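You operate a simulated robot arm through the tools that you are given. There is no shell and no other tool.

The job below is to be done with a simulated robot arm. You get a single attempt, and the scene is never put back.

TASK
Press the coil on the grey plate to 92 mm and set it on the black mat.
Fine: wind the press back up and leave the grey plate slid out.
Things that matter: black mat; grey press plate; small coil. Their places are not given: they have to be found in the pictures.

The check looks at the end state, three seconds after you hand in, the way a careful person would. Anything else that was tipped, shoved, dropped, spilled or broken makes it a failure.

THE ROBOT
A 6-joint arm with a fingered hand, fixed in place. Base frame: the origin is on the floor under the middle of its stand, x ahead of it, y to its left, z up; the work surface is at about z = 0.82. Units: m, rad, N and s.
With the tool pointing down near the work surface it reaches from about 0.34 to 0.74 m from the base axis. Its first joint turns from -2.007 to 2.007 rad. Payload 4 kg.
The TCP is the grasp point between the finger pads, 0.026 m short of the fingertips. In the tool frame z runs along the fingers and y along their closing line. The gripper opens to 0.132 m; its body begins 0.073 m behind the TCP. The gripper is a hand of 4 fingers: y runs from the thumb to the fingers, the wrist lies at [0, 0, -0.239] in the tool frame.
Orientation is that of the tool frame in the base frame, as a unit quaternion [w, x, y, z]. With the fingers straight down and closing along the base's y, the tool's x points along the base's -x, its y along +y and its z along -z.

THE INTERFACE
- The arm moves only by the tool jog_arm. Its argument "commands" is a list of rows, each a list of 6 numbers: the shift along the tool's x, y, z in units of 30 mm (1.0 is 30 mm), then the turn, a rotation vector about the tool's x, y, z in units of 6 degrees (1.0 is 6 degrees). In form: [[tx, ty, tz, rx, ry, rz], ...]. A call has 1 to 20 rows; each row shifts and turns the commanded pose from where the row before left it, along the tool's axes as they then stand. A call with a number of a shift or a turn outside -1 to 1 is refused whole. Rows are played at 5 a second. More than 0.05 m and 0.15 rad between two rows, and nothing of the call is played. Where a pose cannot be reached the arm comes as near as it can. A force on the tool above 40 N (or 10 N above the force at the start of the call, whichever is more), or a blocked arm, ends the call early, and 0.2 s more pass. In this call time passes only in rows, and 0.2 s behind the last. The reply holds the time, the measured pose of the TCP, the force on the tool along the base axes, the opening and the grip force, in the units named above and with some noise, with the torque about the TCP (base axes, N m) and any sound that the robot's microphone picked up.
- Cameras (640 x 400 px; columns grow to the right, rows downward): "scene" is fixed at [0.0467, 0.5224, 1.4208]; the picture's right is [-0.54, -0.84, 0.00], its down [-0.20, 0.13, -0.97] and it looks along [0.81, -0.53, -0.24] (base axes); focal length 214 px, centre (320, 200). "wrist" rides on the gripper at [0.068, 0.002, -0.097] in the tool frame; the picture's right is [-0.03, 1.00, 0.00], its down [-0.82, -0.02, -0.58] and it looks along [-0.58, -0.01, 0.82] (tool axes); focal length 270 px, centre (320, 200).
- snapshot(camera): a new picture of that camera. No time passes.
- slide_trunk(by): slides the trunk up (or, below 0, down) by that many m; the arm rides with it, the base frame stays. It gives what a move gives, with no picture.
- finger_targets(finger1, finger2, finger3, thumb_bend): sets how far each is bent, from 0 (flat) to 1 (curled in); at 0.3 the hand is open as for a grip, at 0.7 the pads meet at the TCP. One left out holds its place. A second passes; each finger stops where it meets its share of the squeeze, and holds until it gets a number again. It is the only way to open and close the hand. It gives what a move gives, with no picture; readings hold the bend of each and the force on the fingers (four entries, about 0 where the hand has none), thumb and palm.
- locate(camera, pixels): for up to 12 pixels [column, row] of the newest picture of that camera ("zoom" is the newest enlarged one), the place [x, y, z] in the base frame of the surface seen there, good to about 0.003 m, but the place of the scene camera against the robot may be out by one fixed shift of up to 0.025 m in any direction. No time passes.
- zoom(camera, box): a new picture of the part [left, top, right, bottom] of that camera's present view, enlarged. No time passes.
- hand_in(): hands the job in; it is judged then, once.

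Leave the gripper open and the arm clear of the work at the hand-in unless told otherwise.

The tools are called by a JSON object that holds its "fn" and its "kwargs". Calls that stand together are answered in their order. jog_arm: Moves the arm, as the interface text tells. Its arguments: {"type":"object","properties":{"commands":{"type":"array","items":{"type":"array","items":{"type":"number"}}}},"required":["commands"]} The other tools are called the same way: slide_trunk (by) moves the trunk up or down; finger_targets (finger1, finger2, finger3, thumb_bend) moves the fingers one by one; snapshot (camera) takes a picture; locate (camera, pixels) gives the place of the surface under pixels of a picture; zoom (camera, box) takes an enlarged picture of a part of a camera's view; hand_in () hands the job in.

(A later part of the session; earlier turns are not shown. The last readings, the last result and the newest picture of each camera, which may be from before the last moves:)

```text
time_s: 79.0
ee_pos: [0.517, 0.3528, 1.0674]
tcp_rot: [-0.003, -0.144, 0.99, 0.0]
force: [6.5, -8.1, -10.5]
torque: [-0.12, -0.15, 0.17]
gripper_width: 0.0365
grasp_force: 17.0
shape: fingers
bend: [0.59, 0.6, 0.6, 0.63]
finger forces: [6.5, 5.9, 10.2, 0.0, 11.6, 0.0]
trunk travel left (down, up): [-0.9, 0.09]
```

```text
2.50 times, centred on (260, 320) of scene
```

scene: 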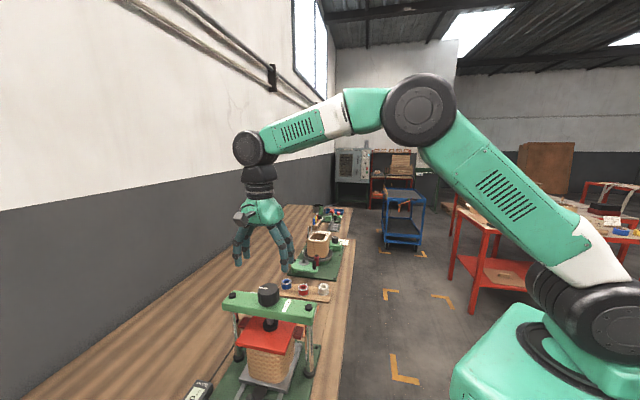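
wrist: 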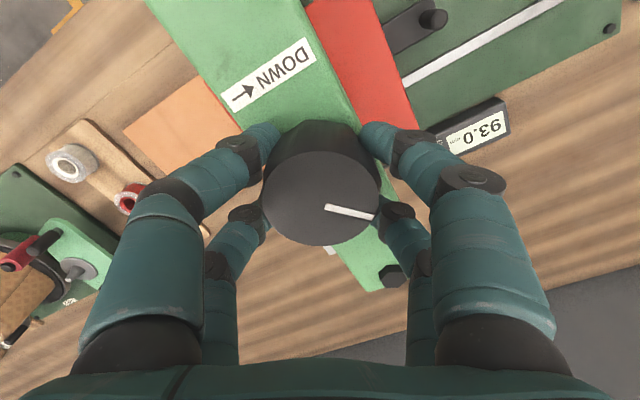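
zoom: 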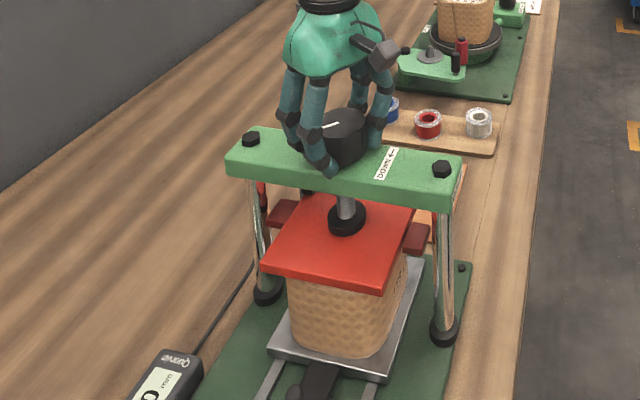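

From this yaw the display is fully visible: 93.0. Torque is 0.17 N·m. Now fine steps to find the 0.5 mm transitions: 6° first.

{"fn": "jog_arm", "kwargs": {"commands": [[0, 0, 0, 0, 0, 0.5], [0, 0, 0, 0, 0, 0.5]]}}

{"fn": "zoom", "kwargs": {"camera": "wrist", "box": [420, 60, 560, 180]}}

{"fn": "jog_arm", "kwargs": {"commands": [[0, 0, 0, 0, 0, 0.5]]}}

{"fn": "zoom", "kwargs": {"camera": "wrist", "box": [420, 60, 560, 180]}}

```text
time_s: 79.6
ee_pos: [0.5172, 0.354, 1.0685]
tcp_rot: [-0.002, -0.092, 0.996, -0.001]
force: [6.9, -8.8, -13.0]
torque: [-0.17, -0.18, 0.2]
gripper_width: 0.0368
grasp_force: 17.6
shape: fingers
bend: [0.59, 0.6, 0.6, 0.63]
finger forces: [6.1, 6.4, 10.9, 0.2, 12.1, 0.0]
trunk travel left (down, up): [-0.9, 0.09]
```

```text
3.33 times, centred on (490, 120) of wrist
```

zoom: 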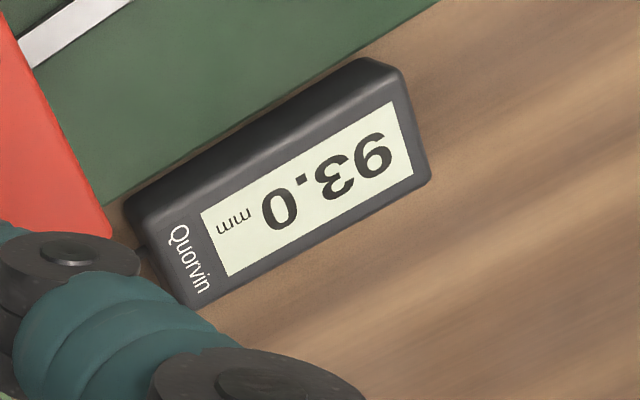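

```text
time_s: 80.0
ee_pos: [0.5182, 0.355, 1.0685]
tcp_rot: [-0.001, -0.066, 0.998, 0.0]
force: [7.9, -9.0, -9.0]
torque: [-0.2, -0.18, 0.21]
gripper_width: 0.0368
grasp_force: 18.0
shape: fingers
bend: [0.59, 0.6, 0.6, 0.63]
finger forces: [6.1, 6.4, 11.1, 0.1, 12.3, 0.0]
trunk travel left (down, up): [-0.9, 0.09]
```

```text
3.33 times, centred on (490, 120) of wrist
```

zoom: 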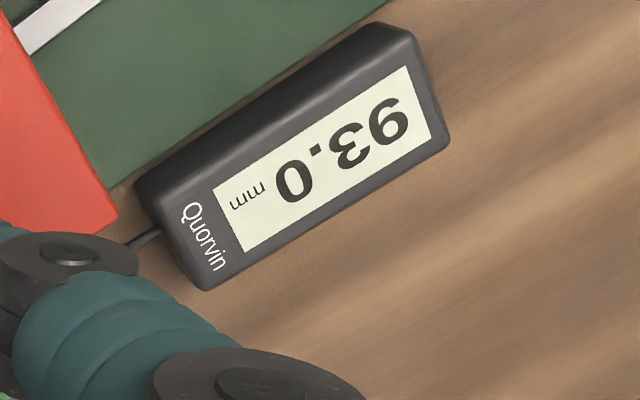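

Still 93.0 after 9°. I'll continue in 3° steps.

{"fn": "jog_arm", "kwargs": {"commands": [[0, 0, 0, 0, 0, 0.5]]}}

{"fn": "zoom", "kwargs": {"camera": "wrist", "box": [420, 40, 560, 160]}}

{"fn": "jog_arm", "kwargs": {"commands": [[0, 0, 0, 0, 0, 0.5]]}}

{"fn": "zoom", "kwargs": {"camera": "wrist", "box": [420, 40, 560, 160]}}

{"fn": "jog_arm", "kwargs": {"commands": [[0, 0, 0, 0, 0, 0.5]]}}

{"fn": "zoom", "kwargs": {"camera": "wrist", "box": [420, 40, 560, 160]}}

```text
time_s: 80.4
ee_pos: [0.5188, 0.3528, 1.0677]
tcp_rot: [-0.001, -0.04, 0.999, 0.0]
force: [5.8, -10.3, -7.6]
torque: [-0.23, -0.16, 0.21]
gripper_width: 0.0365
grasp_force: 18.5
shape: fingers
bend: [0.59, 0.6, 0.6, 0.63]
finger forces: [6.0, 6.3, 11.2, 0.0, 12.4, 0.0]
trunk travel left (down, up): [-0.9, 0.09]
```

```text
3.33 times, centred on (490, 100) of wrist
```

zoom: 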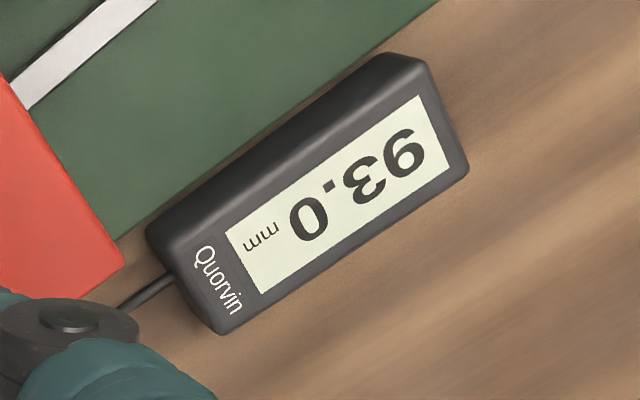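

```text
time_s: 80.8
ee_pos: [0.518, 0.3535, 1.0689]
tcp_rot: [-0.001, -0.013, 1.0, 0.0]
force: [5.6, -9.6, -8.7]
torque: [-0.2, -0.16, 0.2]
gripper_width: 0.0368
grasp_force: 17.8
shape: fingers
bend: [0.59, 0.6, 0.6, 0.63]
finger forces: [6.3, 6.3, 11.0, 0.1, 12.5, 0.0]
trunk travel left (down, up): [-0.9, 0.09]
```

```text
3.33 times, centred on (490, 100) of wrist
```

zoom: 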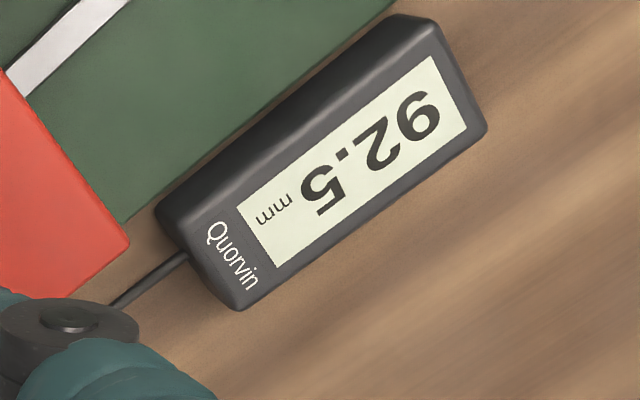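

```text
time_s: 81.2
ee_pos: [0.5182, 0.3534, 1.0683]
tcp_rot: [-0.002, 0.012, 1.0, 0.0]
force: [4.1, -9.1, -9.9]
torque: [-0.19, -0.1, 0.22]
gripper_width: 0.0365
grasp_force: 18.0
shape: fingers
bend: [0.59, 0.6, 0.6, 0.63]
finger forces: [6.6, 6.4, 10.4, 0.0, 12.0, 0.0]
trunk travel left (down, up): [-0.9, 0.09]
```

```text
3.33 times, centred on (490, 100) of wrist
```

zoom: 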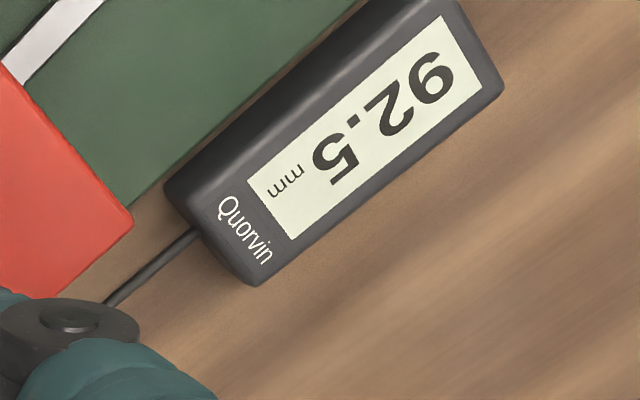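

The reading changed to 92.5 between 12° and 15° (yaw ≈183°). The change to 92.0 should come ~18° later. I'll turn 9°, then 3° steps.

{"fn": "jog_arm", "kwargs": {"commands": [[0, 0, 0, 0, 0, 0.5], [0, 0, 0, 0, 0, 0.5], [0, 0, 0, 0, 0, 0.5]]}}

{"fn": "zoom", "kwargs": {"camera": "wrist", "box": [420, 0, 560, 120]}}

{"fn": "jog_arm", "kwargs": {"commands": [[0, 0, 0, 0, 0, 0.5]]}}

{"fn": "zoom", "kwargs": {"camera": "wrist", "box": [420, 0, 560, 120]}}

{"fn": "jog_arm", "kwargs": {"commands": [[0, 0, 0, 0, 0, 0.5]]}}

{"fn": "zoom", "kwargs": {"camera": "wrist", "box": [420, 0, 560, 120]}}

```text
time_s: 82.0
ee_pos: [0.5184, 0.3531, 1.0693]
tcp_rot: [-0.001, 0.091, 0.996, -0.001]
force: [4.2, -11.6, -10.9]
torque: [-0.26, -0.08, 0.23]
gripper_width: 0.0367
grasp_force: 17.6
shape: fingers
bend: [0.59, 0.6, 0.6, 0.63]
finger forces: [6.0, 6.2, 11.4, 0.0, 12.4, 0.0]
trunk travel left (down, up): [-0.9, 0.09]
```

```text
3.33 times, centred on (490, 60) of wrist
```

zoom: 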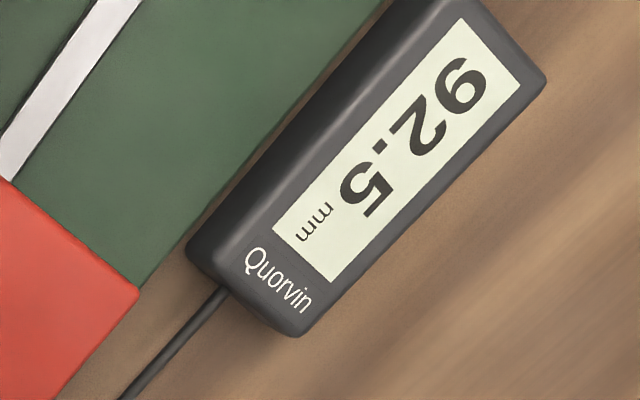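

```text
time_s: 82.4
ee_pos: [0.5186, 0.353, 1.068]
tcp_rot: [-0.001, 0.117, 0.993, 0.0]
force: [4.0, -11.9, -10.7]
torque: [-0.28, -0.13, 0.25]
gripper_width: 0.0364
grasp_force: 18.3
shape: fingers
bend: [0.59, 0.6, 0.6, 0.63]
finger forces: [5.7, 6.5, 11.8, 0.1, 12.1, 0.0]
trunk travel left (down, up): [-0.9, 0.09]
```

```text
3.33 times, centred on (490, 60) of wrist
```

zoom: 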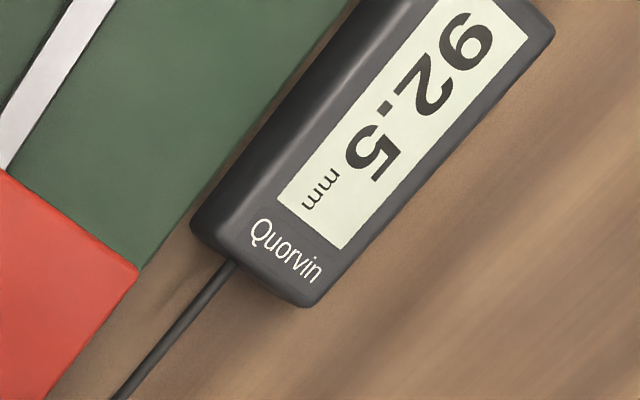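

```text
time_s: 82.8
ee_pos: [0.5175, 0.3542, 1.0697]
tcp_rot: [-0.002, 0.144, 0.99, 0.001]
force: [5.7, -13.4, -11.4]
torque: [-0.27, -0.15, 0.22]
gripper_width: 0.0364
grasp_force: 18.3
shape: fingers
bend: [0.59, 0.6, 0.6, 0.63]
finger forces: [5.6, 6.8, 12.3, 0.1, 11.9, 0.0]
trunk travel left (down, up): [-0.9, 0.09]
```

```text
3.33 times, centred on (490, 60) of wrist
```

zoom: 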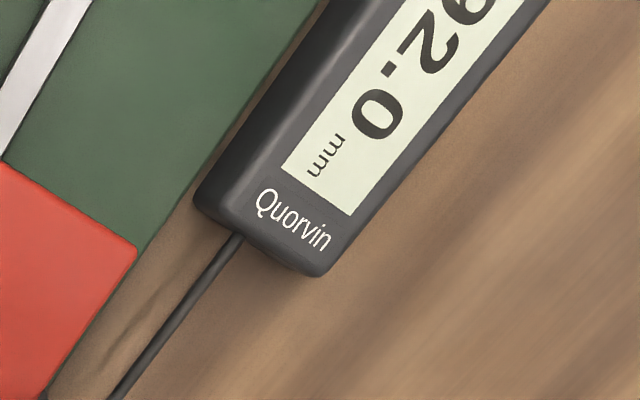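

The reading changed to 92.0 at yaw ≈165°, confirming 10 mm/turn. To see where inside the 0.5 mm step I am, I'll measure the white line's exact angle (it started along the crossbar at 102.0, so one full turn should mean 92.0).

{"fn": "zoom", "kwargs": {"camera": "wrist", "box": [240, 120, 400, 260]}}

{"fn": "zoom", "kwargs": {"camera": "scene", "box": [220, 260, 330, 340]}}

{"fn": "snapshot", "kwargs": {"camera": "wrist"}}

```text
2.86 times, centred on (320, 190) of wrist
```

zoom: 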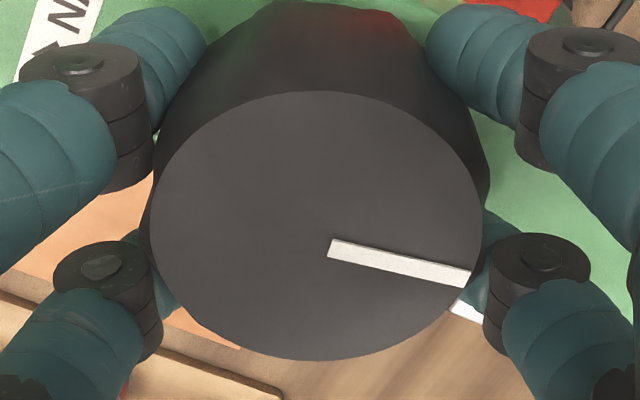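

```text
5.00 times, centred on (275, 300) of scene
```

zoom: 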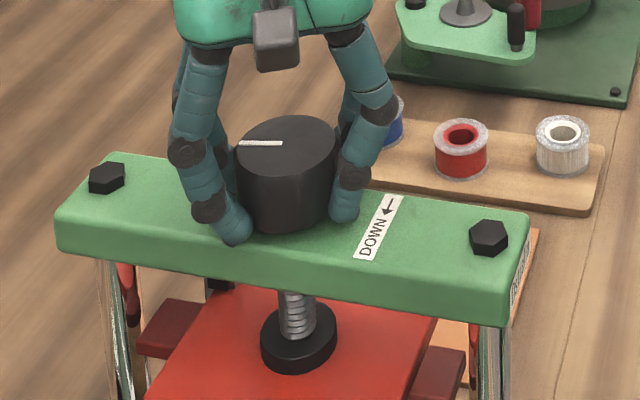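

```text
taken
```

wrist: 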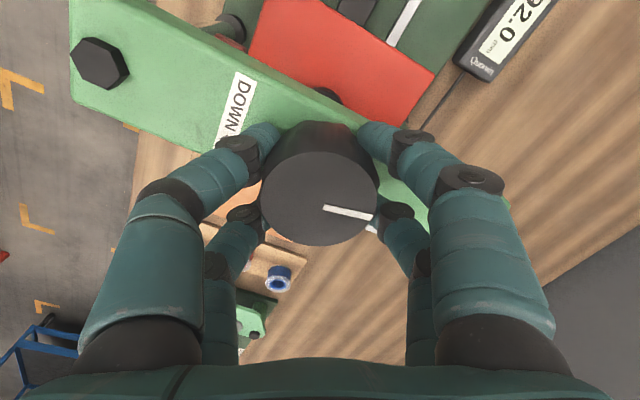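

Back-projecting the line: it pointed at 45.5° at the start and is at ≈55.5° now, so ~350° turned → ≈92.25, matching a rounded readout that has just flipped to 92.0. About 8.5° more puts it right at 92.0.

{"fn": "jog_arm", "kwargs": {"commands": [[0, 0, 0, 0, 0, 0.7], [0, 0, 0, 0, 0, 0.7]]}}

{"fn": "zoom", "kwargs": {"camera": "wrist", "box": [240, 120, 400, 260]}}

{"fn": "snapshot", "kwargs": {"camera": "wrist"}}

{"fn": "zoom", "kwargs": {"camera": "scene", "box": [180, 360, 230, 400]}}

```text
time_s: 83.4
ee_pos: [0.5187, 0.353, 1.0684]
tcp_rot: [-0.001, 0.214, 0.977, 0.0]
force: [5.1, -13.9, -9.5]
torque: [-0.33, -0.15, 0.24]
gripper_width: 0.0363
grasp_force: 18.5
shape: fingers
bend: [0.59, 0.6, 0.6, 0.63]
finger forces: [5.5, 7.3, 13.2, 0.0, 11.5, 0.1]
trunk travel left (down, up): [-0.9, 0.09]
```

```text
2.86 times, centred on (320, 190) of wrist
```

zoom: 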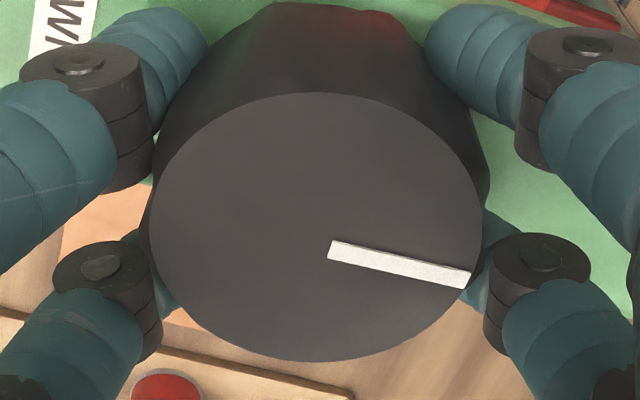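

```text
taken
```

wrist: 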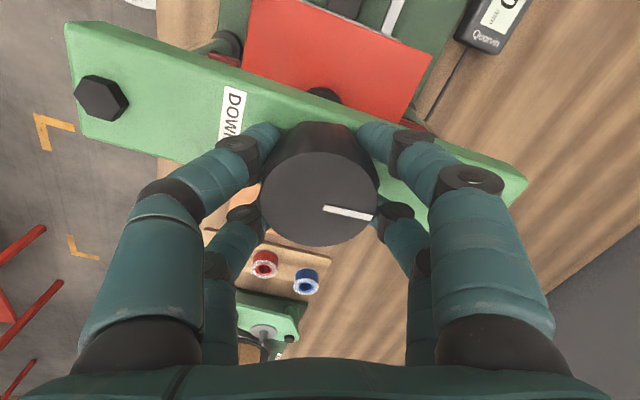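

```text
10.00 times, centred on (205, 380) of scene
```

zoom: 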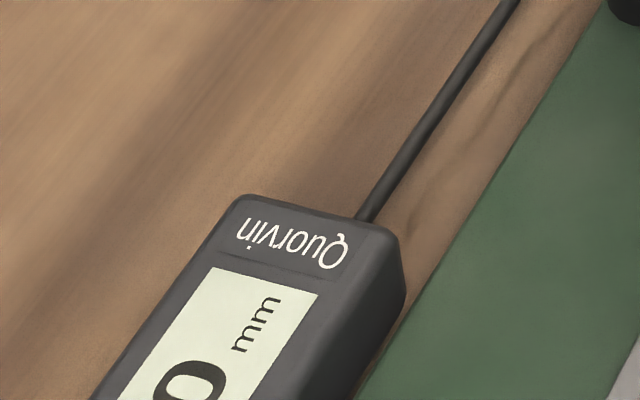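

Reading stays at 92.0 and the line is now at ≈47° (essentially one full turn), so the gap is ≈92.0 mm. I'll hold briefly and now wind back up, counterclockwise, in small steps at first to feel how the load releases.

{"fn": "jog_arm", "kwargs": {"commands": [[0, 0, 0, 0, 0, 0]]}}

{"fn": "jog_arm", "kwargs": {"commands": [[0, 0, 0, 0, 0, -0.5], [0, 0, 0, 0, 0, -0.5]]}}

{"fn": "jog_arm", "kwargs": {"commands": [[0, 0, 0, 0, 0, -0.5], [0, 0, 0, 0, 0, -0.5]]}}

{"fn": "jog_arm", "kwargs": {"commands": [[0, 0, 0, 0, 0, -0.5], [0, 0, 0, 0, 0, -0.5]]}}

{"fn": "jog_arm", "kwargs": {"commands": [[0, 0, 0, 0, 0, -0.5], [0, 0, 0, 0, 0, -0.5]]}}

{"fn": "snapshot", "kwargs": {"camera": "wrist"}}

```text
time_s: 83.8
ee_pos: [0.5157, 0.3529, 1.0704]
tcp_rot: [-0.001, 0.215, 0.977, 0.0]
force: [5.7, -14.8, -8.1]
torque: [-0.34, -0.14, 0.16]
gripper_width: 0.0362
grasp_force: 18.2
shape: fingers
bend: [0.59, 0.6, 0.6, 0.63]
finger forces: [5.1, 7.8, 12.7, 0.0, 11.9, 0.0]
trunk travel left (down, up): [-0.9, 0.09]
```

```text
time_s: 84.4
ee_pos: [0.5179, 0.3538, 1.0691]
tcp_rot: [-0.001, 0.163, 0.987, 0.0]
force: [6.4, -12.3, -5.9]
torque: [-0.28, -0.15, -0.05]
gripper_width: 0.0363
grasp_force: 18.8
shape: fingers
bend: [0.59, 0.6, 0.59, 0.63]
finger forces: [4.8, 10.2, 10.7, 0.0, 12.4, 0.1]
trunk travel left (down, up): [-0.9, 0.09]
```

```text
time_s: 85.0
ee_pos: [0.5173, 0.3529, 1.0677]
tcp_rot: [-0.001, 0.111, 0.994, 0.0]
force: [7.5, -13.1, -7.0]
torque: [-0.26, -0.18, -0.02]
gripper_width: 0.0357
grasp_force: 18.7
shape: fingers
bend: [0.59, 0.6, 0.59, 0.63]
finger forces: [4.7, 9.7, 10.8, 0.1, 12.7, 0.0]
trunk travel left (down, up): [-0.9, 0.09]
```

```text
time_s: 85.6
ee_pos: [0.5174, 0.3527, 1.07]
tcp_rot: [-0.001, 0.058, 0.998, 0.0]
force: [7.1, -11.6, -10.6]
torque: [-0.25, -0.16, -0.03]
gripper_width: 0.036
grasp_force: 18.9
shape: fingers
bend: [0.59, 0.6, 0.59, 0.63]
finger forces: [4.8, 9.2, 10.3, 0.0, 13.0, 0.1]
trunk travel left (down, up): [-0.9, 0.09]
```

```text
time_s: 86.2
ee_pos: [0.5174, 0.3541, 1.0683]
tcp_rot: [-0.001, 0.007, 1.0, 0.0]
force: [6.8, -11.0, -6.9]
torque: [-0.23, -0.1, -0.04]
gripper_width: 0.0361
grasp_force: 18.7
shape: fingers
bend: [0.59, 0.6, 0.59, 0.63]
finger forces: [5.3, 9.0, 9.7, 0.0, 13.1, 0.0]
trunk travel left (down, up): [-0.9, 0.09]
```

```text
taken
```

wrist: 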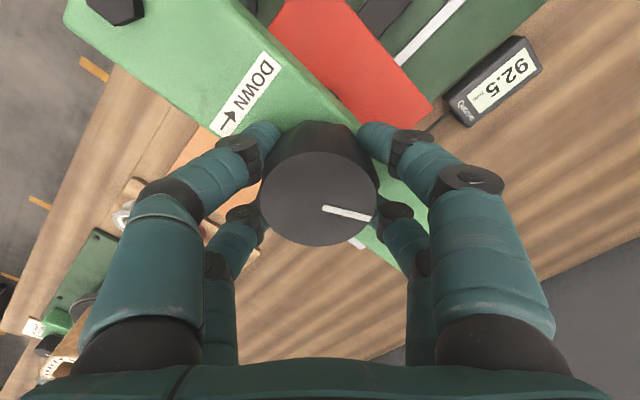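

On unwinding, the torque dropped at once (0.24 → about −0.03 within 6°), so the coil has kept its pressed height; display 92.5 now. I'll keep winding up 96°.

{"fn": "jog_arm", "kwargs": {"commands": [[0, 0, 0, 0, 0, -1], [0, 0, 0, 0, 0, -1], [0, 0, 0, 0, 0, -1], [0, 0, 0, 0, 0, -1], [0, 0, 0, 0, 0, -1], [0, 0, 0, 0, 0, -1], [0, 0, 0, 0, 0, -1], [0, 0, 0, 0, 0, -1], [0, 0, 0, 0, 0, -1], [0, 0, 0, 0, 0, -1], [0, 0, 0, 0, 0, -1], [0, 0, 0, 0, 0, -1], [0, 0, 0, 0, 0, -1], [0, 0, 0, 0, 0, -1], [0, 0, 0, 0, 0, -1], [0, 0, 0, 0, 0, -1]]}}

{"fn": "finger_targets", "kwargs": {"finger1": 0.3, "finger2": 0.3, "finger3": 0.3, "thumb_bend": 0.3}}

{"fn": "snapshot", "kwargs": {"camera": "wrist"}}

{"fn": "zoom", "kwargs": {"camera": "scene", "box": [180, 240, 340, 400]}}

```text
time_s: 89.6
ee_pos: [0.5163, 0.3553, 1.0679]
tcp_rot: [0.001, 0.739, -0.674, 0.0]
force: [1.1, -0.3, -7.8]
torque: [-0.03, 0.06, -0.05]
gripper_width: 0.036
grasp_force: 18.7
shape: fingers
bend: [0.58, 0.6, 0.6, 0.63]
finger forces: [8.4, 9.7, 6.5, 0.1, 12.0, 0.0]
trunk travel left (down, up): [-0.9, 0.09]
```

```text
time_s: 90.6
ee_pos: [0.5162, 0.3539, 1.0691]
tcp_rot: [0.0, 0.739, -0.674, 0.0]
force: [-0.8, 0.3, 0.0]
torque: [-0.01, 0.0, -0.03]
gripper_width: 0.1324
grasp_force: 0.0
shape: fingers
bend: [0.3, 0.3, 0.3, 0.3]
finger forces: [0.0, 0.1, 0.0, 0.0, 0.0, 0.0]
trunk travel left (down, up): [-0.9, 0.09]
```

```text
taken
```

wrist: 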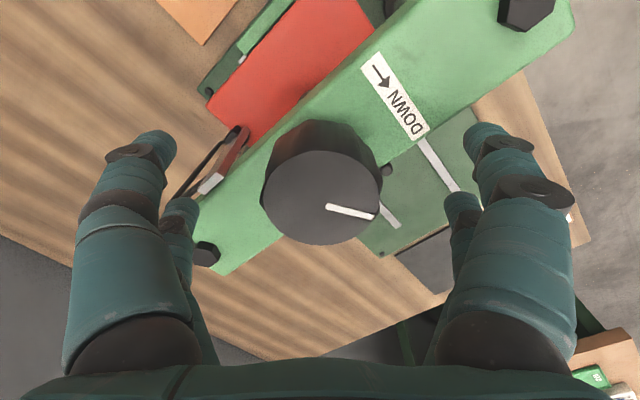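

```text
2.50 times, centred on (260, 320) of scene
```

zoom: 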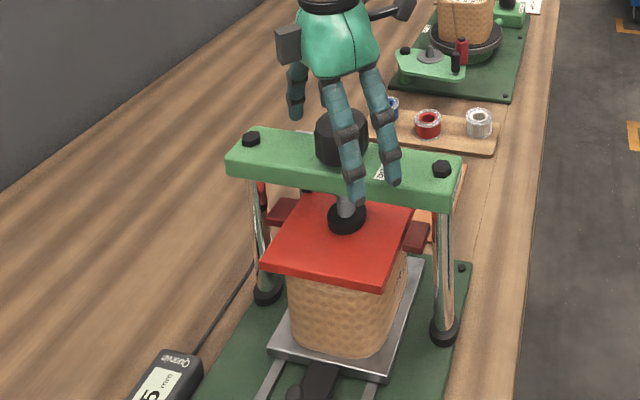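

Last digit 5 (95.5). I've released; now I'll swing the open hand clockwise 228° to regrip for a long upward stroke.

{"fn": "jog_arm", "kwargs": {"commands": [[0, 0, 0, 0, 0, 1], [0, 0, 0, 0, 0, 1], [0, 0, 0, 0, 0, 1], [0, 0, 0, 0, 0, 1], [0, 0, 0, 0, 0, 1], [0, 0, 0, 0, 0, 1], [0, 0, 0, 0, 0, 1], [0, 0, 0, 0, 0, 1], [0, 0, 0, 0, 0, 1], [0, 0, 0, 0, 0, 1], [0, 0, 0, 0, 0, 1], [0, 0, 0, 0, 0, 1], [0, 0, 0, 0, 0, 1], [0, 0, 0, 0, 0, 1], [0, 0, 0, 0, 0, 1], [0, 0, 0, 0, 0, 1], [0, 0, 0, 0, 0, 1], [0, 0, 0, 0, 0, 1], [0, 0, 0, 0, 0, 1]]}}

{"fn": "jog_arm", "kwargs": {"commands": [[0, 0, 0, 0, 0, 1], [0, 0, 0, 0, 0, 1], [0, 0, 0, 0, 0, 1], [0, 0, 0, 0, 0, 1], [0, 0, 0, 0, 0, 1], [0, 0, 0, 0, 0, 1], [0, 0, 0, 0, 0, 1], [0, 0, 0, 0, 0, 1], [0, 0, 0, 0, 0, 1], [0, 0, 0, 0, 0, 1], [0, 0, 0, 0, 0, 1], [0, 0, 0, 0, 0, 1], [0, 0, 0, 0, 0, 1], [0, 0, 0, 0, 0, 1], [0, 0, 0, 0, 0, 1], [0, 0, 0, 0, 0, 1], [0, 0, 0, 0, 0, 1], [0, 0, 0, 0, 0, 1], [0, 0, 0, 0, 0, 1]]}}

{"fn": "snapshot", "kwargs": {"camera": "wrist"}}

```text
time_s: 94.6
ee_pos: [0.5165, 0.3557, 1.0696]
tcp_rot: [0.0, 0.164, 0.986, 0.0]
force: [0.8, -0.7, -0.4]
torque: [-0.03, -0.03, 0.0]
gripper_width: 0.1324
grasp_force: 0.0
shape: fingers
bend: [0.3, 0.3, 0.3, 0.3]
finger forces: [0.0, 0.0, 0.0, 0.0, 0.1, 0.1]
trunk travel left (down, up): [-0.9, 0.09]
```

```text
time_s: 98.6
ee_pos: [0.5163, 0.355, 1.0704]
tcp_rot: [0.0, 0.916, 0.4, 0.0]
force: [0.1, 0.8, 0.4]
torque: [0.0, 0.04, 0.04]
gripper_width: 0.1323
grasp_force: 0.0
shape: fingers
bend: [0.3, 0.3, 0.3, 0.3]
finger forces: [0.0, 0.0, 0.1, 0.1, 0.0, 0.0]
trunk travel left (down, up): [-0.9, 0.09]
```

```text
taken
```

wrist: 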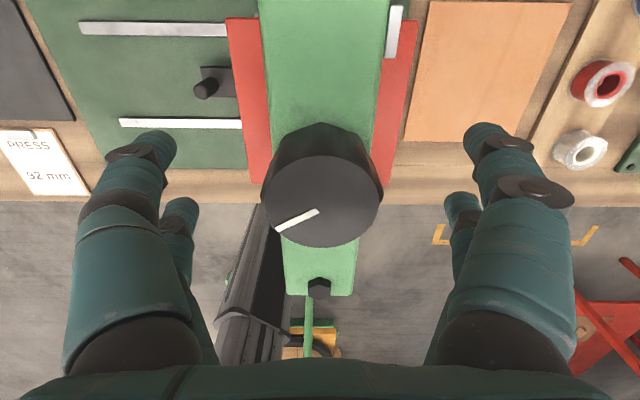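

The hand is at yaw ≈47°, knob centred. Closing and winding up 114°, then another 114°.

{"fn": "finger_targets", "kwargs": {"finger1": 0.7, "finger2": 0.7, "finger3": 0.7, "thumb_bend": 0.7}}

{"fn": "jog_arm", "kwargs": {"commands": [[0, 0, 0, 0, 0, -1], [0, 0, 0, 0, 0, -1], [0, 0, 0, 0, 0, -1], [0, 0, 0, 0, 0, -1], [0, 0, 0, 0, 0, -1], [0, 0, 0, 0, 0, -1], [0, 0, 0, 0, 0, -1], [0, 0, 0, 0, 0, -1], [0, 0, 0, 0, 0, -1], [0, 0, 0, 0, 0, -1], [0, 0, 0, 0, 0, -1], [0, 0, 0, 0, 0, -1], [0, 0, 0, 0, 0, -1], [0, 0, 0, 0, 0, -1], [0, 0, 0, 0, 0, -1], [0, 0, 0, 0, 0, -1], [0, 0, 0, 0, 0, -1], [0, 0, 0, 0, 0, -1], [0, 0, 0, 0, 0, -1]]}}

{"fn": "snapshot", "kwargs": {"camera": "wrist"}}

```text
time_s: 99.6
ee_pos: [0.5157, 0.3544, 1.0704]
tcp_rot: [0.0, 0.916, 0.401, -0.001]
force: [-2.6, 2.1, -2.4]
torque: [-0.05, -0.02, 0.0]
gripper_width: 0.0338
grasp_force: 16.0
shape: fingers
bend: [0.59, 0.58, 0.6, 0.64]
finger forces: [7.3, 7.9, 6.8, 0.1, 9.1, 0.0]
trunk travel left (down, up): [-0.9, 0.09]
```

```text
time_s: 103.6
ee_pos: [0.5161, 0.353, 1.0698]
tcp_rot: [0.001, 0.163, 0.987, 0.0]
force: [-7.0, -9.8, -0.9]
torque: [-0.22, 0.14, -0.05]
gripper_width: 0.0335
grasp_force: 16.2
shape: fingers
bend: [0.6, 0.59, 0.59, 0.64]
finger forces: [5.5, 6.0, 8.0, 0.0, 13.0, 0.1]
trunk travel left (down, up): [-0.9, 0.09]
```

```text
taken
```

wrist: 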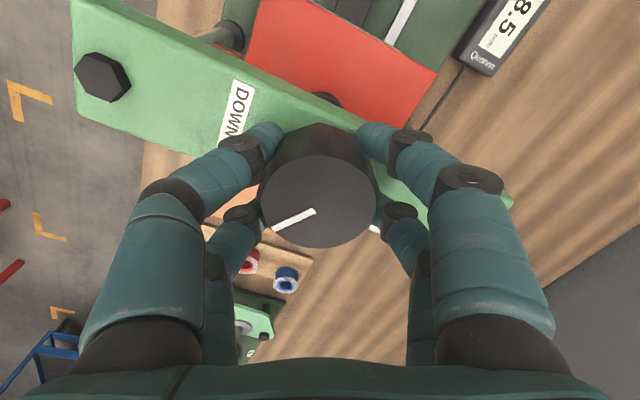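

The display shows 98.5. I'll wind up another 108°, watching for the top stop.

{"fn": "jog_arm", "kwargs": {"commands": [[0, 0, 0, 0, 0, -1], [0, 0, 0, 0, 0, -1], [0, 0, 0, 0, 0, -1], [0, 0, 0, 0, 0, -1], [0, 0, 0, 0, 0, -1], [0, 0, 0, 0, 0, -1], [0, 0, 0, 0, 0, -1], [0, 0, 0, 0, 0, -1], [0, 0, 0, 0, 0, -1], [0, 0, 0, 0, 0, -1], [0, 0, 0, 0, 0, -1], [0, 0, 0, 0, 0, -1], [0, 0, 0, 0, 0, -1], [0, 0, 0, 0, 0, -1], [0, 0, 0, 0, 0, -1], [0, 0, 0, 0, 0, -1], [0, 0, 0, 0, 0, -1], [0, 0, 0, 0, 0, -1]]}}

{"fn": "snapshot", "kwargs": {"camera": "wrist"}}

{"fn": "jog_arm", "kwargs": {"commands": [[0, 0, 0, 0, 0, -1], [0, 0, 0, 0, 0, -1], [0, 0, 0, 0, 0, -0.5]]}}

{"fn": "snapshot", "kwargs": {"camera": "wrist"}}

{"fn": "zoom", "kwargs": {"camera": "scene", "box": [180, 360, 230, 400]}}

```text
time_s: 107.4
ee_pos: [0.5166, 0.3539, 1.0696]
tcp_rot: [0.0, -0.703, 0.712, 0.0]
force: [-0.5, -11.9, -1.2]
torque: [-0.27, 0.06, -0.04]
gripper_width: 0.0337
grasp_force: 17.6
shape: fingers
bend: [0.59, 0.58, 0.6, 0.64]
finger forces: [9.6, 7.3, 5.4, 0.0, 12.4, 0.1]
trunk travel left (down, up): [-0.9, 0.09]
```

```text
taken
```

wrist: 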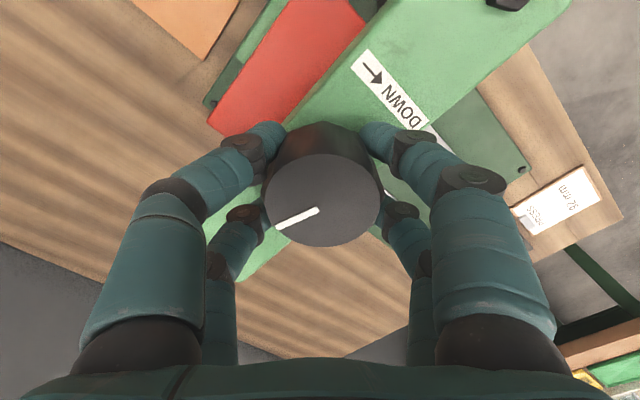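

```text
time_s: 108.2
ee_pos: [0.5174, 0.3542, 1.0705]
tcp_rot: [-0.001, 0.79, -0.613, 0.0]
force: [5.3, -11.0, -2.0]
torque: [-0.27, -0.06, -0.04]
gripper_width: 0.0339
grasp_force: 17.2
shape: fingers
bend: [0.59, 0.58, 0.6, 0.64]
finger forces: [9.2, 6.8, 5.6, 0.1, 13.0, 0.0]
trunk travel left (down, up): [-0.9, 0.09]
```

```text
taken
```

wrist: 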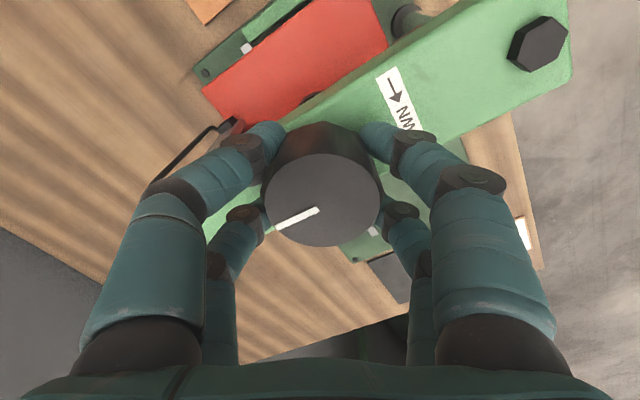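

```text
10.00 times, centred on (205, 380) of scene
```

zoom: 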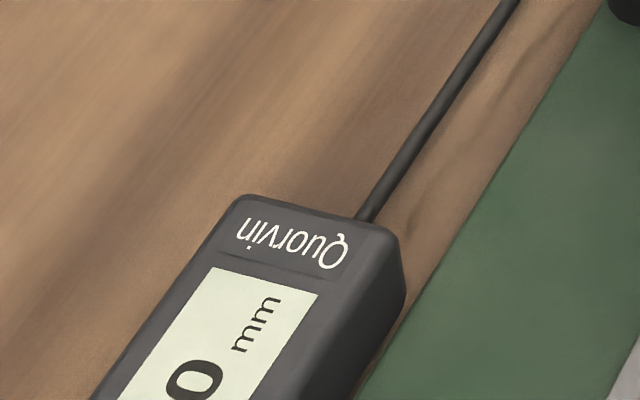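

The last digit reads 0 (102.0), line back near the start. I'll add 3° more, then release the knob.

{"fn": "jog_arm", "kwargs": {"commands": [[0, 0, 0, 0, 0, -0.4]]}}

{"fn": "finger_targets", "kwargs": {"finger1": 0.3, "finger2": 0.3, "finger3": 0.3, "thumb_bend": 0.3}}

{"fn": "snapshot", "kwargs": {"camera": "wrist"}}

```text
time_s: 108.6
ee_pos: [0.5162, 0.3554, 1.0693]
tcp_rot: [0.0, 0.802, -0.597, -0.001]
force: [4.9, -12.7, 0.9]
torque: [-0.32, -0.11, -0.02]
gripper_width: 0.0342
grasp_force: 17.3
shape: fingers
bend: [0.59, 0.58, 0.6, 0.64]
finger forces: [9.7, 6.7, 5.4, 0.0, 13.2, 0.1]
trunk travel left (down, up): [-0.9, 0.09]
```

```text
time_s: 109.6
ee_pos: [0.5168, 0.3561, 1.0678]
tcp_rot: [-0.001, 0.802, -0.597, 0.0]
force: [-0.2, 0.3, -0.1]
torque: [-0.05, -0.04, -0.02]
gripper_width: 0.1326
grasp_force: 0.2
shape: fingers
bend: [0.3, 0.3, 0.3, 0.3]
finger forces: [0.1, 0.0, 0.0, 0.0, 0.0, 0.0]
trunk travel left (down, up): [-0.9, 0.09]
```

```text
taken
```

wrist: 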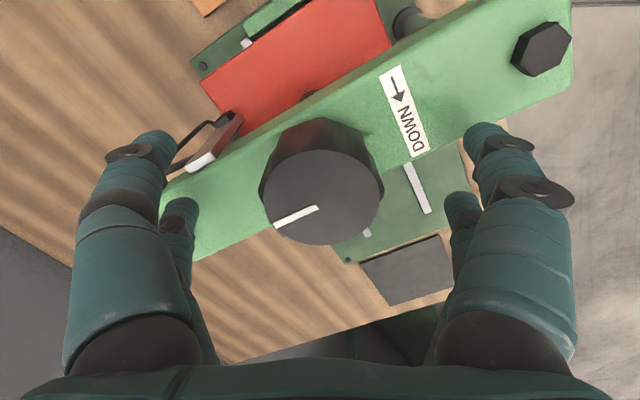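

The knob is free. I'll lift 110 mm clear of the press and turn the hand clockwise back to yaw 135°.

{"fn": "jog_arm", "kwargs": {"commands": [[0, 0, -0.92, 0, 0, 0], [0, 0, -0.92, 0, 0, 0], [0, 0, -0.92, 0, 0, 0], [0, 0, -0.92, 0, 0, 0], [0, 0, 0, 0, 0, 0.972], [0, 0, 0, 0, 0, 0.972], [0, 0, 0, 0, 0, 0.972], [0, 0, 0, 0, 0, 0.972], [0, 0, 0, 0, 0, 0.972], [0, 0, 0, 0, 0, 0.972], [0, 0, 0, 0, 0, 0.972], [0, 0, 0, 0, 0, 0.972], [0, 0, 0, 0, 0, 0.972], [0, 0, 0, 0, 0, 0.972], [0, 0, 0, 0, 0, 0.972], [0, 0, 0, 0, 0, 0.972]]}}

{"fn": "jog_arm", "kwargs": {"commands": [[0, 0, 0, 0, 0, 0.972], [0, 0, 0, 0, 0, 0.972], [0, 0, 0, 0, 0, 0.972], [0, 0, 0, 0, 0, 0.972], [0, 0, 0, 0, 0, 0.972], [0, 0, 0, 0, 0, 0.972], [0, 0, 0, 0, 0, 0.972], [0, 0, 0, 0, 0, 0.972], [0, 0, 0, 0, 0, 0.972], [0, 0, 0, 0, 0, 0.972], [0, 0, 0, 0, 0, 0.972], [0, 0, 0, 0, 0, 0.972], [0, 0, 0, 0, 0, 0.972], [0, 0, 0, 0, 0, 0.972]]}}

{"fn": "snapshot", "kwargs": {"camera": "wrist"}}

```text
time_s: 113.0
ee_pos: [0.5177, 0.3557, 1.1789]
tcp_rot: [-0.001, -0.314, 0.949, -0.001]
force: [0.1, -0.3, 0.7]
torque: [-0.01, 0.02, -0.01]
gripper_width: 0.1324
grasp_force: 0.1
shape: fingers
bend: [0.3, 0.3, 0.3, 0.3]
finger forces: [0.1, 0.0, 0.0, 0.0, 0.0, 0.1]
trunk travel left (down, up): [-0.9, 0.09]
```

```text
time_s: 116.0
ee_pos: [0.5182, 0.3548, 1.1788]
tcp_rot: [-0.001, 0.384, 0.923, -0.001]
force: [-0.9, 0.3, -0.2]
torque: [0.0, -0.02, 0.0]
gripper_width: 0.1327
grasp_force: 0.2
shape: fingers
bend: [0.3, 0.3, 0.3, 0.3]
finger forces: [0.0, 0.0, 0.0, 0.1, 0.1, 0.0]
trunk travel left (down, up): [-0.9, 0.09]
```

```text
taken
```

wrist: 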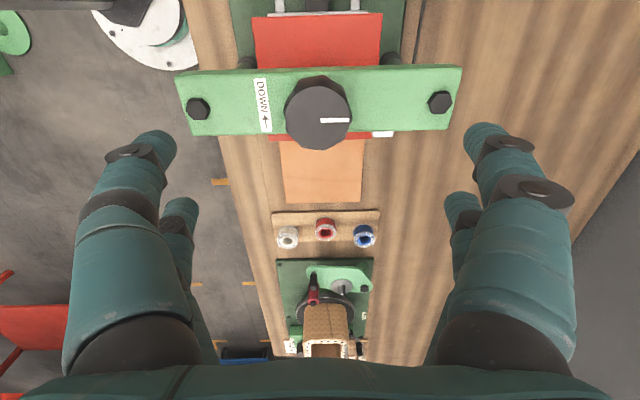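

The white line is back in its starting position (along the bar). Now I'll move outward 0.2 m and tilt 15° ready for pulling the plate's peg.

{"fn": "jog_arm", "kwargs": {"commands": [[0.95, 0, 0, 0, 0, 0], [0.95, 0, 0, 0, 0, 0], [0.95, 0, 0, 0, 0, 0], [0.95, 0, 0, 0, 0, 0], [0.95, 0, 0, 0, 0, 0], [0.95, 0, 0, 0, 0, 0], [0.95, 0, 0, 0, 0, 0], [0, 0, 0, 0, -0.833, 0], [0, 0, 0, 0, -0.833, 0], [0, 0, 0, 0, -0.833, 0]]}}

{"fn": "snapshot", "kwargs": {"camera": "wrist"}}

{"fn": "locate", "kwargs": {"camera": "wrist", "pixels": [[320, 100], [320, 110], [320, 90]]}}

```text
time_s: 118.2
ee_pos: [0.3768, 0.4961, 1.18]
tcp_rot: [0.121, 0.38, 0.916, -0.05]
force: [0.2, 0.1, 0.6]
torque: [0.0, -0.02, 0.03]
gripper_width: 0.1326
grasp_force: 0.0
shape: fingers
bend: [0.3, 0.3, 0.3, 0.3]
finger forces: [0.0, 0.0, 0.0, 0.1, 0.0, 0.1]
trunk travel left (down, up): [-0.9, 0.09]
```

```text
taken
```

wrist: 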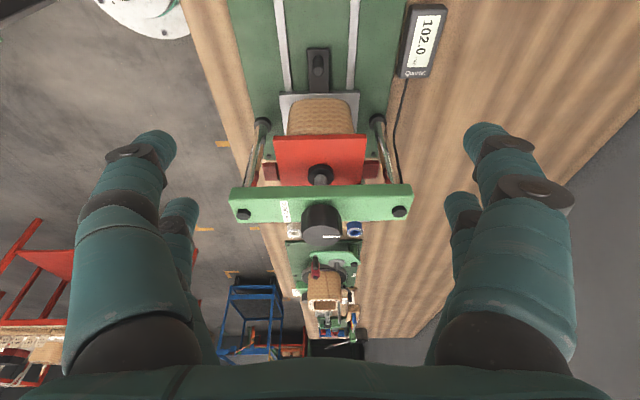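

```text
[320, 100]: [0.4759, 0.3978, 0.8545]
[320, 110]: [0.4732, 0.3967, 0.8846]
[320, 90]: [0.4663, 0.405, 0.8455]
```

The display reads 102.0. Locating the peg near (318, 65).

{"fn": "zoom", "kwargs": {"camera": "wrist", "box": [270, 30, 370, 130]}}

{"fn": "locate", "kwargs": {"camera": "wrist", "pixels": [[318, 72], [318, 68], [318, 60], [314, 66], [322, 66]]}}

```text
4.00 times, centred on (320, 80) of wrist
```

zoom: 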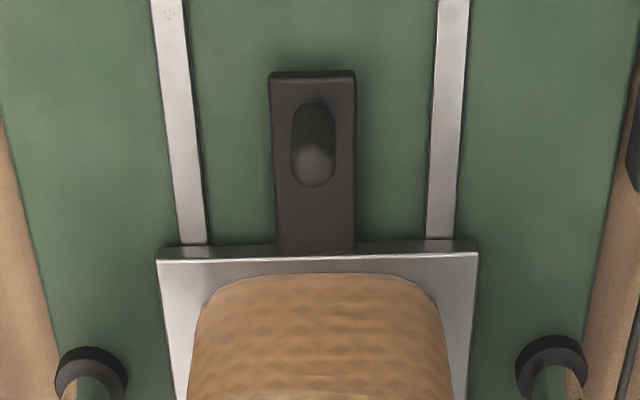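

```text
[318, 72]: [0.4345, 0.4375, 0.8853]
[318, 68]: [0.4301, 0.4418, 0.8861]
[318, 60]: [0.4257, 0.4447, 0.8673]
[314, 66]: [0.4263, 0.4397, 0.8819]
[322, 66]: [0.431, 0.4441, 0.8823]
```

Peg is at ≈(0.432, 0.440). I'll set the fingers to 0.42 and descend along the slanted tool axis, stopping ~55 mm short to check.

{"fn": "finger_targets", "kwargs": {"finger1": 0.42, "finger2": 0.42, "finger3": 0.42, "thumb_bend": 0.42}}

{"fn": "jog_arm", "kwargs": {"commands": [[0.023, -0.005, 0.955, 0, 0, 0], [0.023, -0.005, 0.955, 0, 0, 0], [0.023, -0.005, 0.955, 0, 0, 0], [0.023, -0.005, 0.955, 0, 0, 0], [0.023, -0.005, 0.955, 0, 0, 0], [0.023, -0.005, 0.955, 0, 0, 0], [0.023, -0.005, 0.955, 0, 0, 0], [0.023, -0.005, 0.955, 0, 0, 0], [0.023, -0.005, 0.955, 0, 0, 0]]}}

{"fn": "snapshot", "kwargs": {"camera": "wrist"}}

```text
time_s: 119.2
ee_pos: [0.3769, 0.4976, 1.1803]
tcp_rot: [0.121, 0.379, 0.916, -0.05]
force: [0.3, 0.0, -0.3]
torque: [0.0, 0.02, -0.02]
gripper_width: 0.0939
grasp_force: 0.1
shape: fingers
bend: [0.42, 0.42, 0.42, 0.42]
finger forces: [0.0, 0.0, 0.0, 0.0, 0.0, 0.0]
trunk travel left (down, up): [-0.9, 0.09]
```

```text
time_s: 121.2
ee_pos: [0.4177, 0.4509, 0.9281]
tcp_rot: [0.121, 0.379, 0.916, -0.051]
force: [0.7, -0.8, 0.1]
torque: [-0.01, 0.01, 0.01]
gripper_width: 0.0935
grasp_force: 0.1
shape: fingers
bend: [0.42, 0.42, 0.42, 0.42]
finger forces: [0.0, 0.0, 0.0, 0.0, 0.0, 0.0]
trunk travel left (down, up): [-0.9, 0.09]
```

```text
taken
```

wrist: 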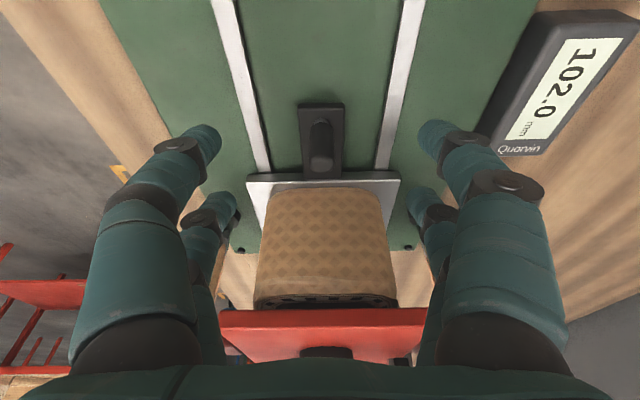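

The coil (top at row ~305) is clearly below the red plate (row 310). Descending the remaining 56 mm onto the peg.

{"fn": "jog_arm", "kwargs": {"commands": [[0.01, 0.02, 0.935, 0, 0, 0], [0.01, 0.02, 0.935, 0, 0, 0]]}}

{"fn": "snapshot", "kwargs": {"camera": "wrist"}}

```text
time_s: 121.8
ee_pos: [0.4281, 0.4431, 0.8766]
tcp_rot: [0.12, 0.379, 0.916, -0.049]
force: [-0.7, 0.2, 0.4]
torque: [0.01, -0.03, -0.01]
gripper_width: 0.0934
grasp_force: 0.0
shape: fingers
bend: [0.42, 0.42, 0.42, 0.42]
finger forces: [0.0, 0.0, 0.0, 0.0, 0.1, 0.0]
trunk travel left (down, up): [-0.9, 0.09]
```

```text
taken
```

wrist: 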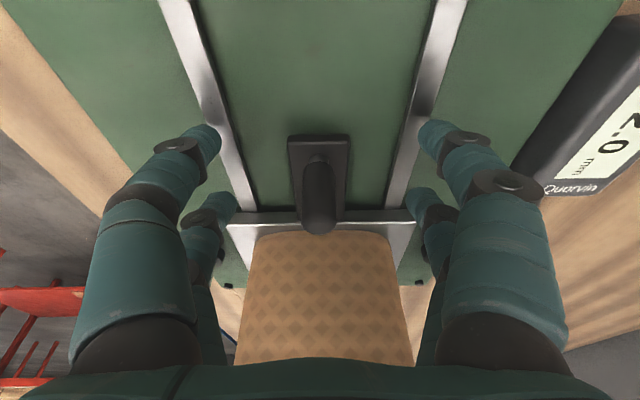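

Very close to the earlier pose; I'll lower 3 mm, move 1 mm outward, and close the fingers to cage the peg.

{"fn": "jog_arm", "kwargs": {"commands": [[0.06, 0, 0.09, 0, 0, 0]]}}

{"fn": "finger_targets", "kwargs": {"finger1": 0.7, "finger2": 0.7, "finger3": 0.7, "thumb_bend": 0.7}}

{"fn": "snapshot", "kwargs": {"camera": "wrist"}}

```text
time_s: 122.2
ee_pos: [0.4275, 0.4435, 0.8726]
tcp_rot: [0.121, 0.38, 0.916, -0.05]
force: [-0.6, -0.4, 0.4]
torque: [0.03, 0.01, -0.01]
gripper_width: 0.0936
grasp_force: 0.1
shape: fingers
bend: [0.42, 0.42, 0.42, 0.42]
finger forces: [0.0, 0.0, 0.0, 0.0, 0.2, 0.0]
trunk travel left (down, up): [-0.9, 0.09]
```

```text
time_s: 123.2
ee_pos: [0.4279, 0.4433, 0.8719]
tcp_rot: [0.121, 0.379, 0.916, -0.05]
force: [-0.1, 0.4, -0.5]
torque: [-0.01, -0.05, -0.01]
gripper_width: 0.0017
grasp_force: 0.0
shape: fingers
bend: [0.7, 0.7, 0.7, 0.7]
finger forces: [0.1, 0.1, 0.0, 0.0, 0.0, 0.0]
trunk travel left (down, up): [-0.9, 0.09]
```

```text
taken
```

wrist: 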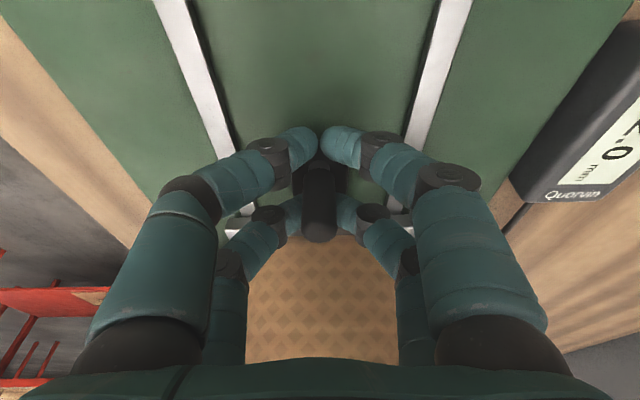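

The peg is caged with no force. I'll pull outward 20 mm as a check, then continue.

{"fn": "jog_arm", "kwargs": {"commands": [[0.161, 0, -0.0432, 0, 0, 0], [0.161, 0, -0.0432, 0, 0, 0], [0.161, 0, -0.0432, 0, 0, 0], [0.161, 0, -0.0432, 0, 0, 0]]}}

{"fn": "snapshot", "kwargs": {"camera": "wrist"}}

```text
time_s: 124.2
ee_pos: [0.4127, 0.4582, 0.8703]
tcp_rot: [0.12, 0.379, 0.916, -0.05]
force: [-0.3, -0.4, 0.7]
torque: [0.01, 0.0, 0.02]
gripper_width: 0.0016
grasp_force: 0.5
shape: fingers
bend: [0.7, 0.7, 0.7, 0.7]
finger forces: [0.0, 0.0, 0.5, 0.0, 0.0, 0.0]
trunk travel left (down, up): [-0.9, 0.09]
```

```text
taken
```

wrist: 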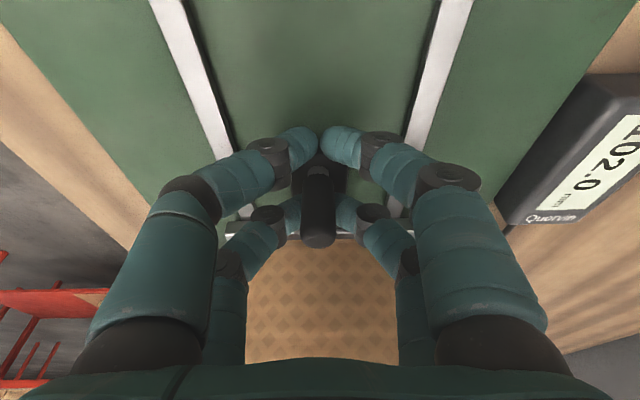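

The plate follows. I'll pull another 130 mm in 10 mm steps.

{"fn": "jog_arm", "kwargs": {"commands": [[0.322, 0, -0.0863, 0, 0, 0], [0.322, 0, -0.0863, 0, 0, 0], [0.322, 0, -0.0863, 0, 0, 0], [0.322, 0, -0.0863, 0, 0, 0], [0.322, 0, -0.0863, 0, 0, 0], [0.322, 0, -0.0863, 0, 0, 0], [0.322, 0, -0.0863, 0, 0, 0]]}}

{"fn": "jog_arm", "kwargs": {"commands": [[0.322, 0, -0.0863, 0, 0, 0], [0.322, 0, -0.0863, 0, 0, 0], [0.322, 0, -0.0863, 0, 0, 0], [0.322, 0, -0.0863, 0, 0, 0], [0.322, 0, -0.0863, 0, 0, 0], [0.322, 0, -0.0863, 0, 0, 0]]}}

{"fn": "snapshot", "kwargs": {"camera": "wrist"}}

```text
time_s: 125.8
ee_pos: [0.3624, 0.5071, 0.8718]
tcp_rot: [0.121, 0.38, 0.916, -0.049]
force: [0.1, 0.2, -0.5]
torque: [0.04, 0.01, -0.01]
gripper_width: 0.0017
grasp_force: 0.2
shape: fingers
bend: [0.7, 0.7, 0.7, 0.7]
finger forces: [0.1, 0.0, 0.0, 0.1, 0.0, 0.1]
trunk travel left (down, up): [-0.9, 0.09]
```

```text
time_s: 127.2
ee_pos: [0.3207, 0.5507, 0.8704]
tcp_rot: [0.12, 0.38, 0.916, -0.05]
force: [0.2, 0.4, 0.4]
torque: [0.0, 0.0, 0.05]
gripper_width: 0.0016
grasp_force: 0.0
shape: fingers
bend: [0.7, 0.7, 0.7, 0.7]
finger forces: [0.1, 0.1, 0.0, 0.1, 0.0, 0.0]
trunk travel left (down, up): [-0.9, 0.09]
```

```text
taken
```

wrist: 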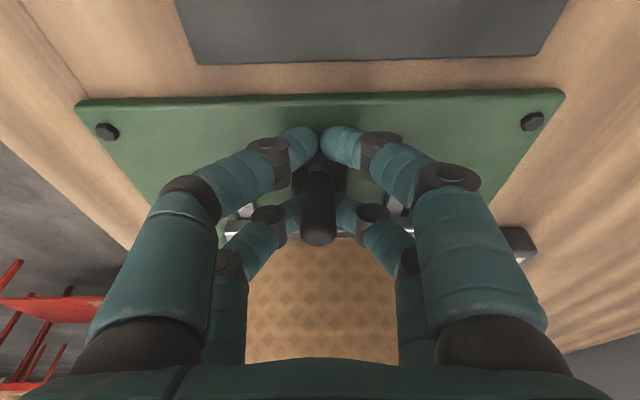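

Almost out. I'll continue in 3 mm steps until the outer stop is felt.

{"fn": "jog_arm", "kwargs": {"commands": [[0.1, 0, -0.027, 0, 0, 0], [0.1, 0, -0.027, 0, 0, 0], [0.1, 0, -0.027, 0, 0, 0], [0.1, 0, -0.027, 0, 0, 0]]}}

{"fn": "jog_arm", "kwargs": {"commands": [[0.1, 0, -0.027, 0, 0, 0], [0.1, 0, -0.027, 0, 0, 0]]}}

{"fn": "snapshot", "kwargs": {"camera": "wrist"}}

```text
time_s: 128.2
ee_pos: [0.3121, 0.5592, 0.8705]
tcp_rot: [0.12, 0.379, 0.916, -0.051]
force: [0.4, -0.4, 0.7]
torque: [0.0, -0.03, 0.0]
gripper_width: 0.0015
grasp_force: 0.1
shape: fingers
bend: [0.7, 0.7, 0.7, 0.7]
finger forces: [0.0, 0.1, 0.5, 0.1, 0.0, 0.1]
trunk travel left (down, up): [-0.9, 0.09]
```

```text
time_s: 128.8
ee_pos: [0.3082, 0.5624, 0.8729]
tcp_rot: [0.12, 0.381, 0.915, -0.05]
force: [0.2, 0.1, -0.2]
torque: [0.03, 0.01, -0.01]
gripper_width: 0.0015
grasp_force: 0.3
shape: fingers
bend: [0.7, 0.7, 0.69, 0.7]
finger forces: [0.0, 0.2, 0.6, 0.1, 0.0, 0.0]
trunk travel left (down, up): [-0.9, 0.09]
```

```text
taken
```

wrist: 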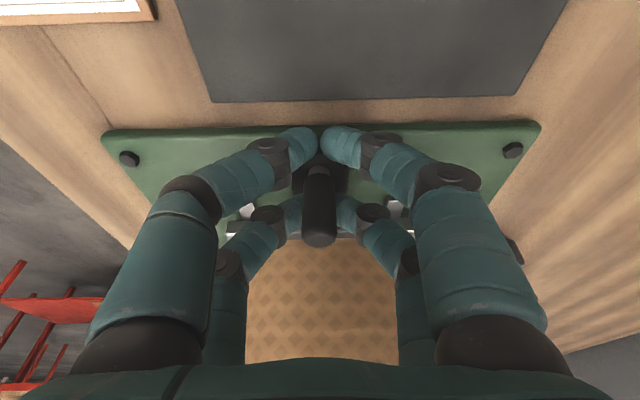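

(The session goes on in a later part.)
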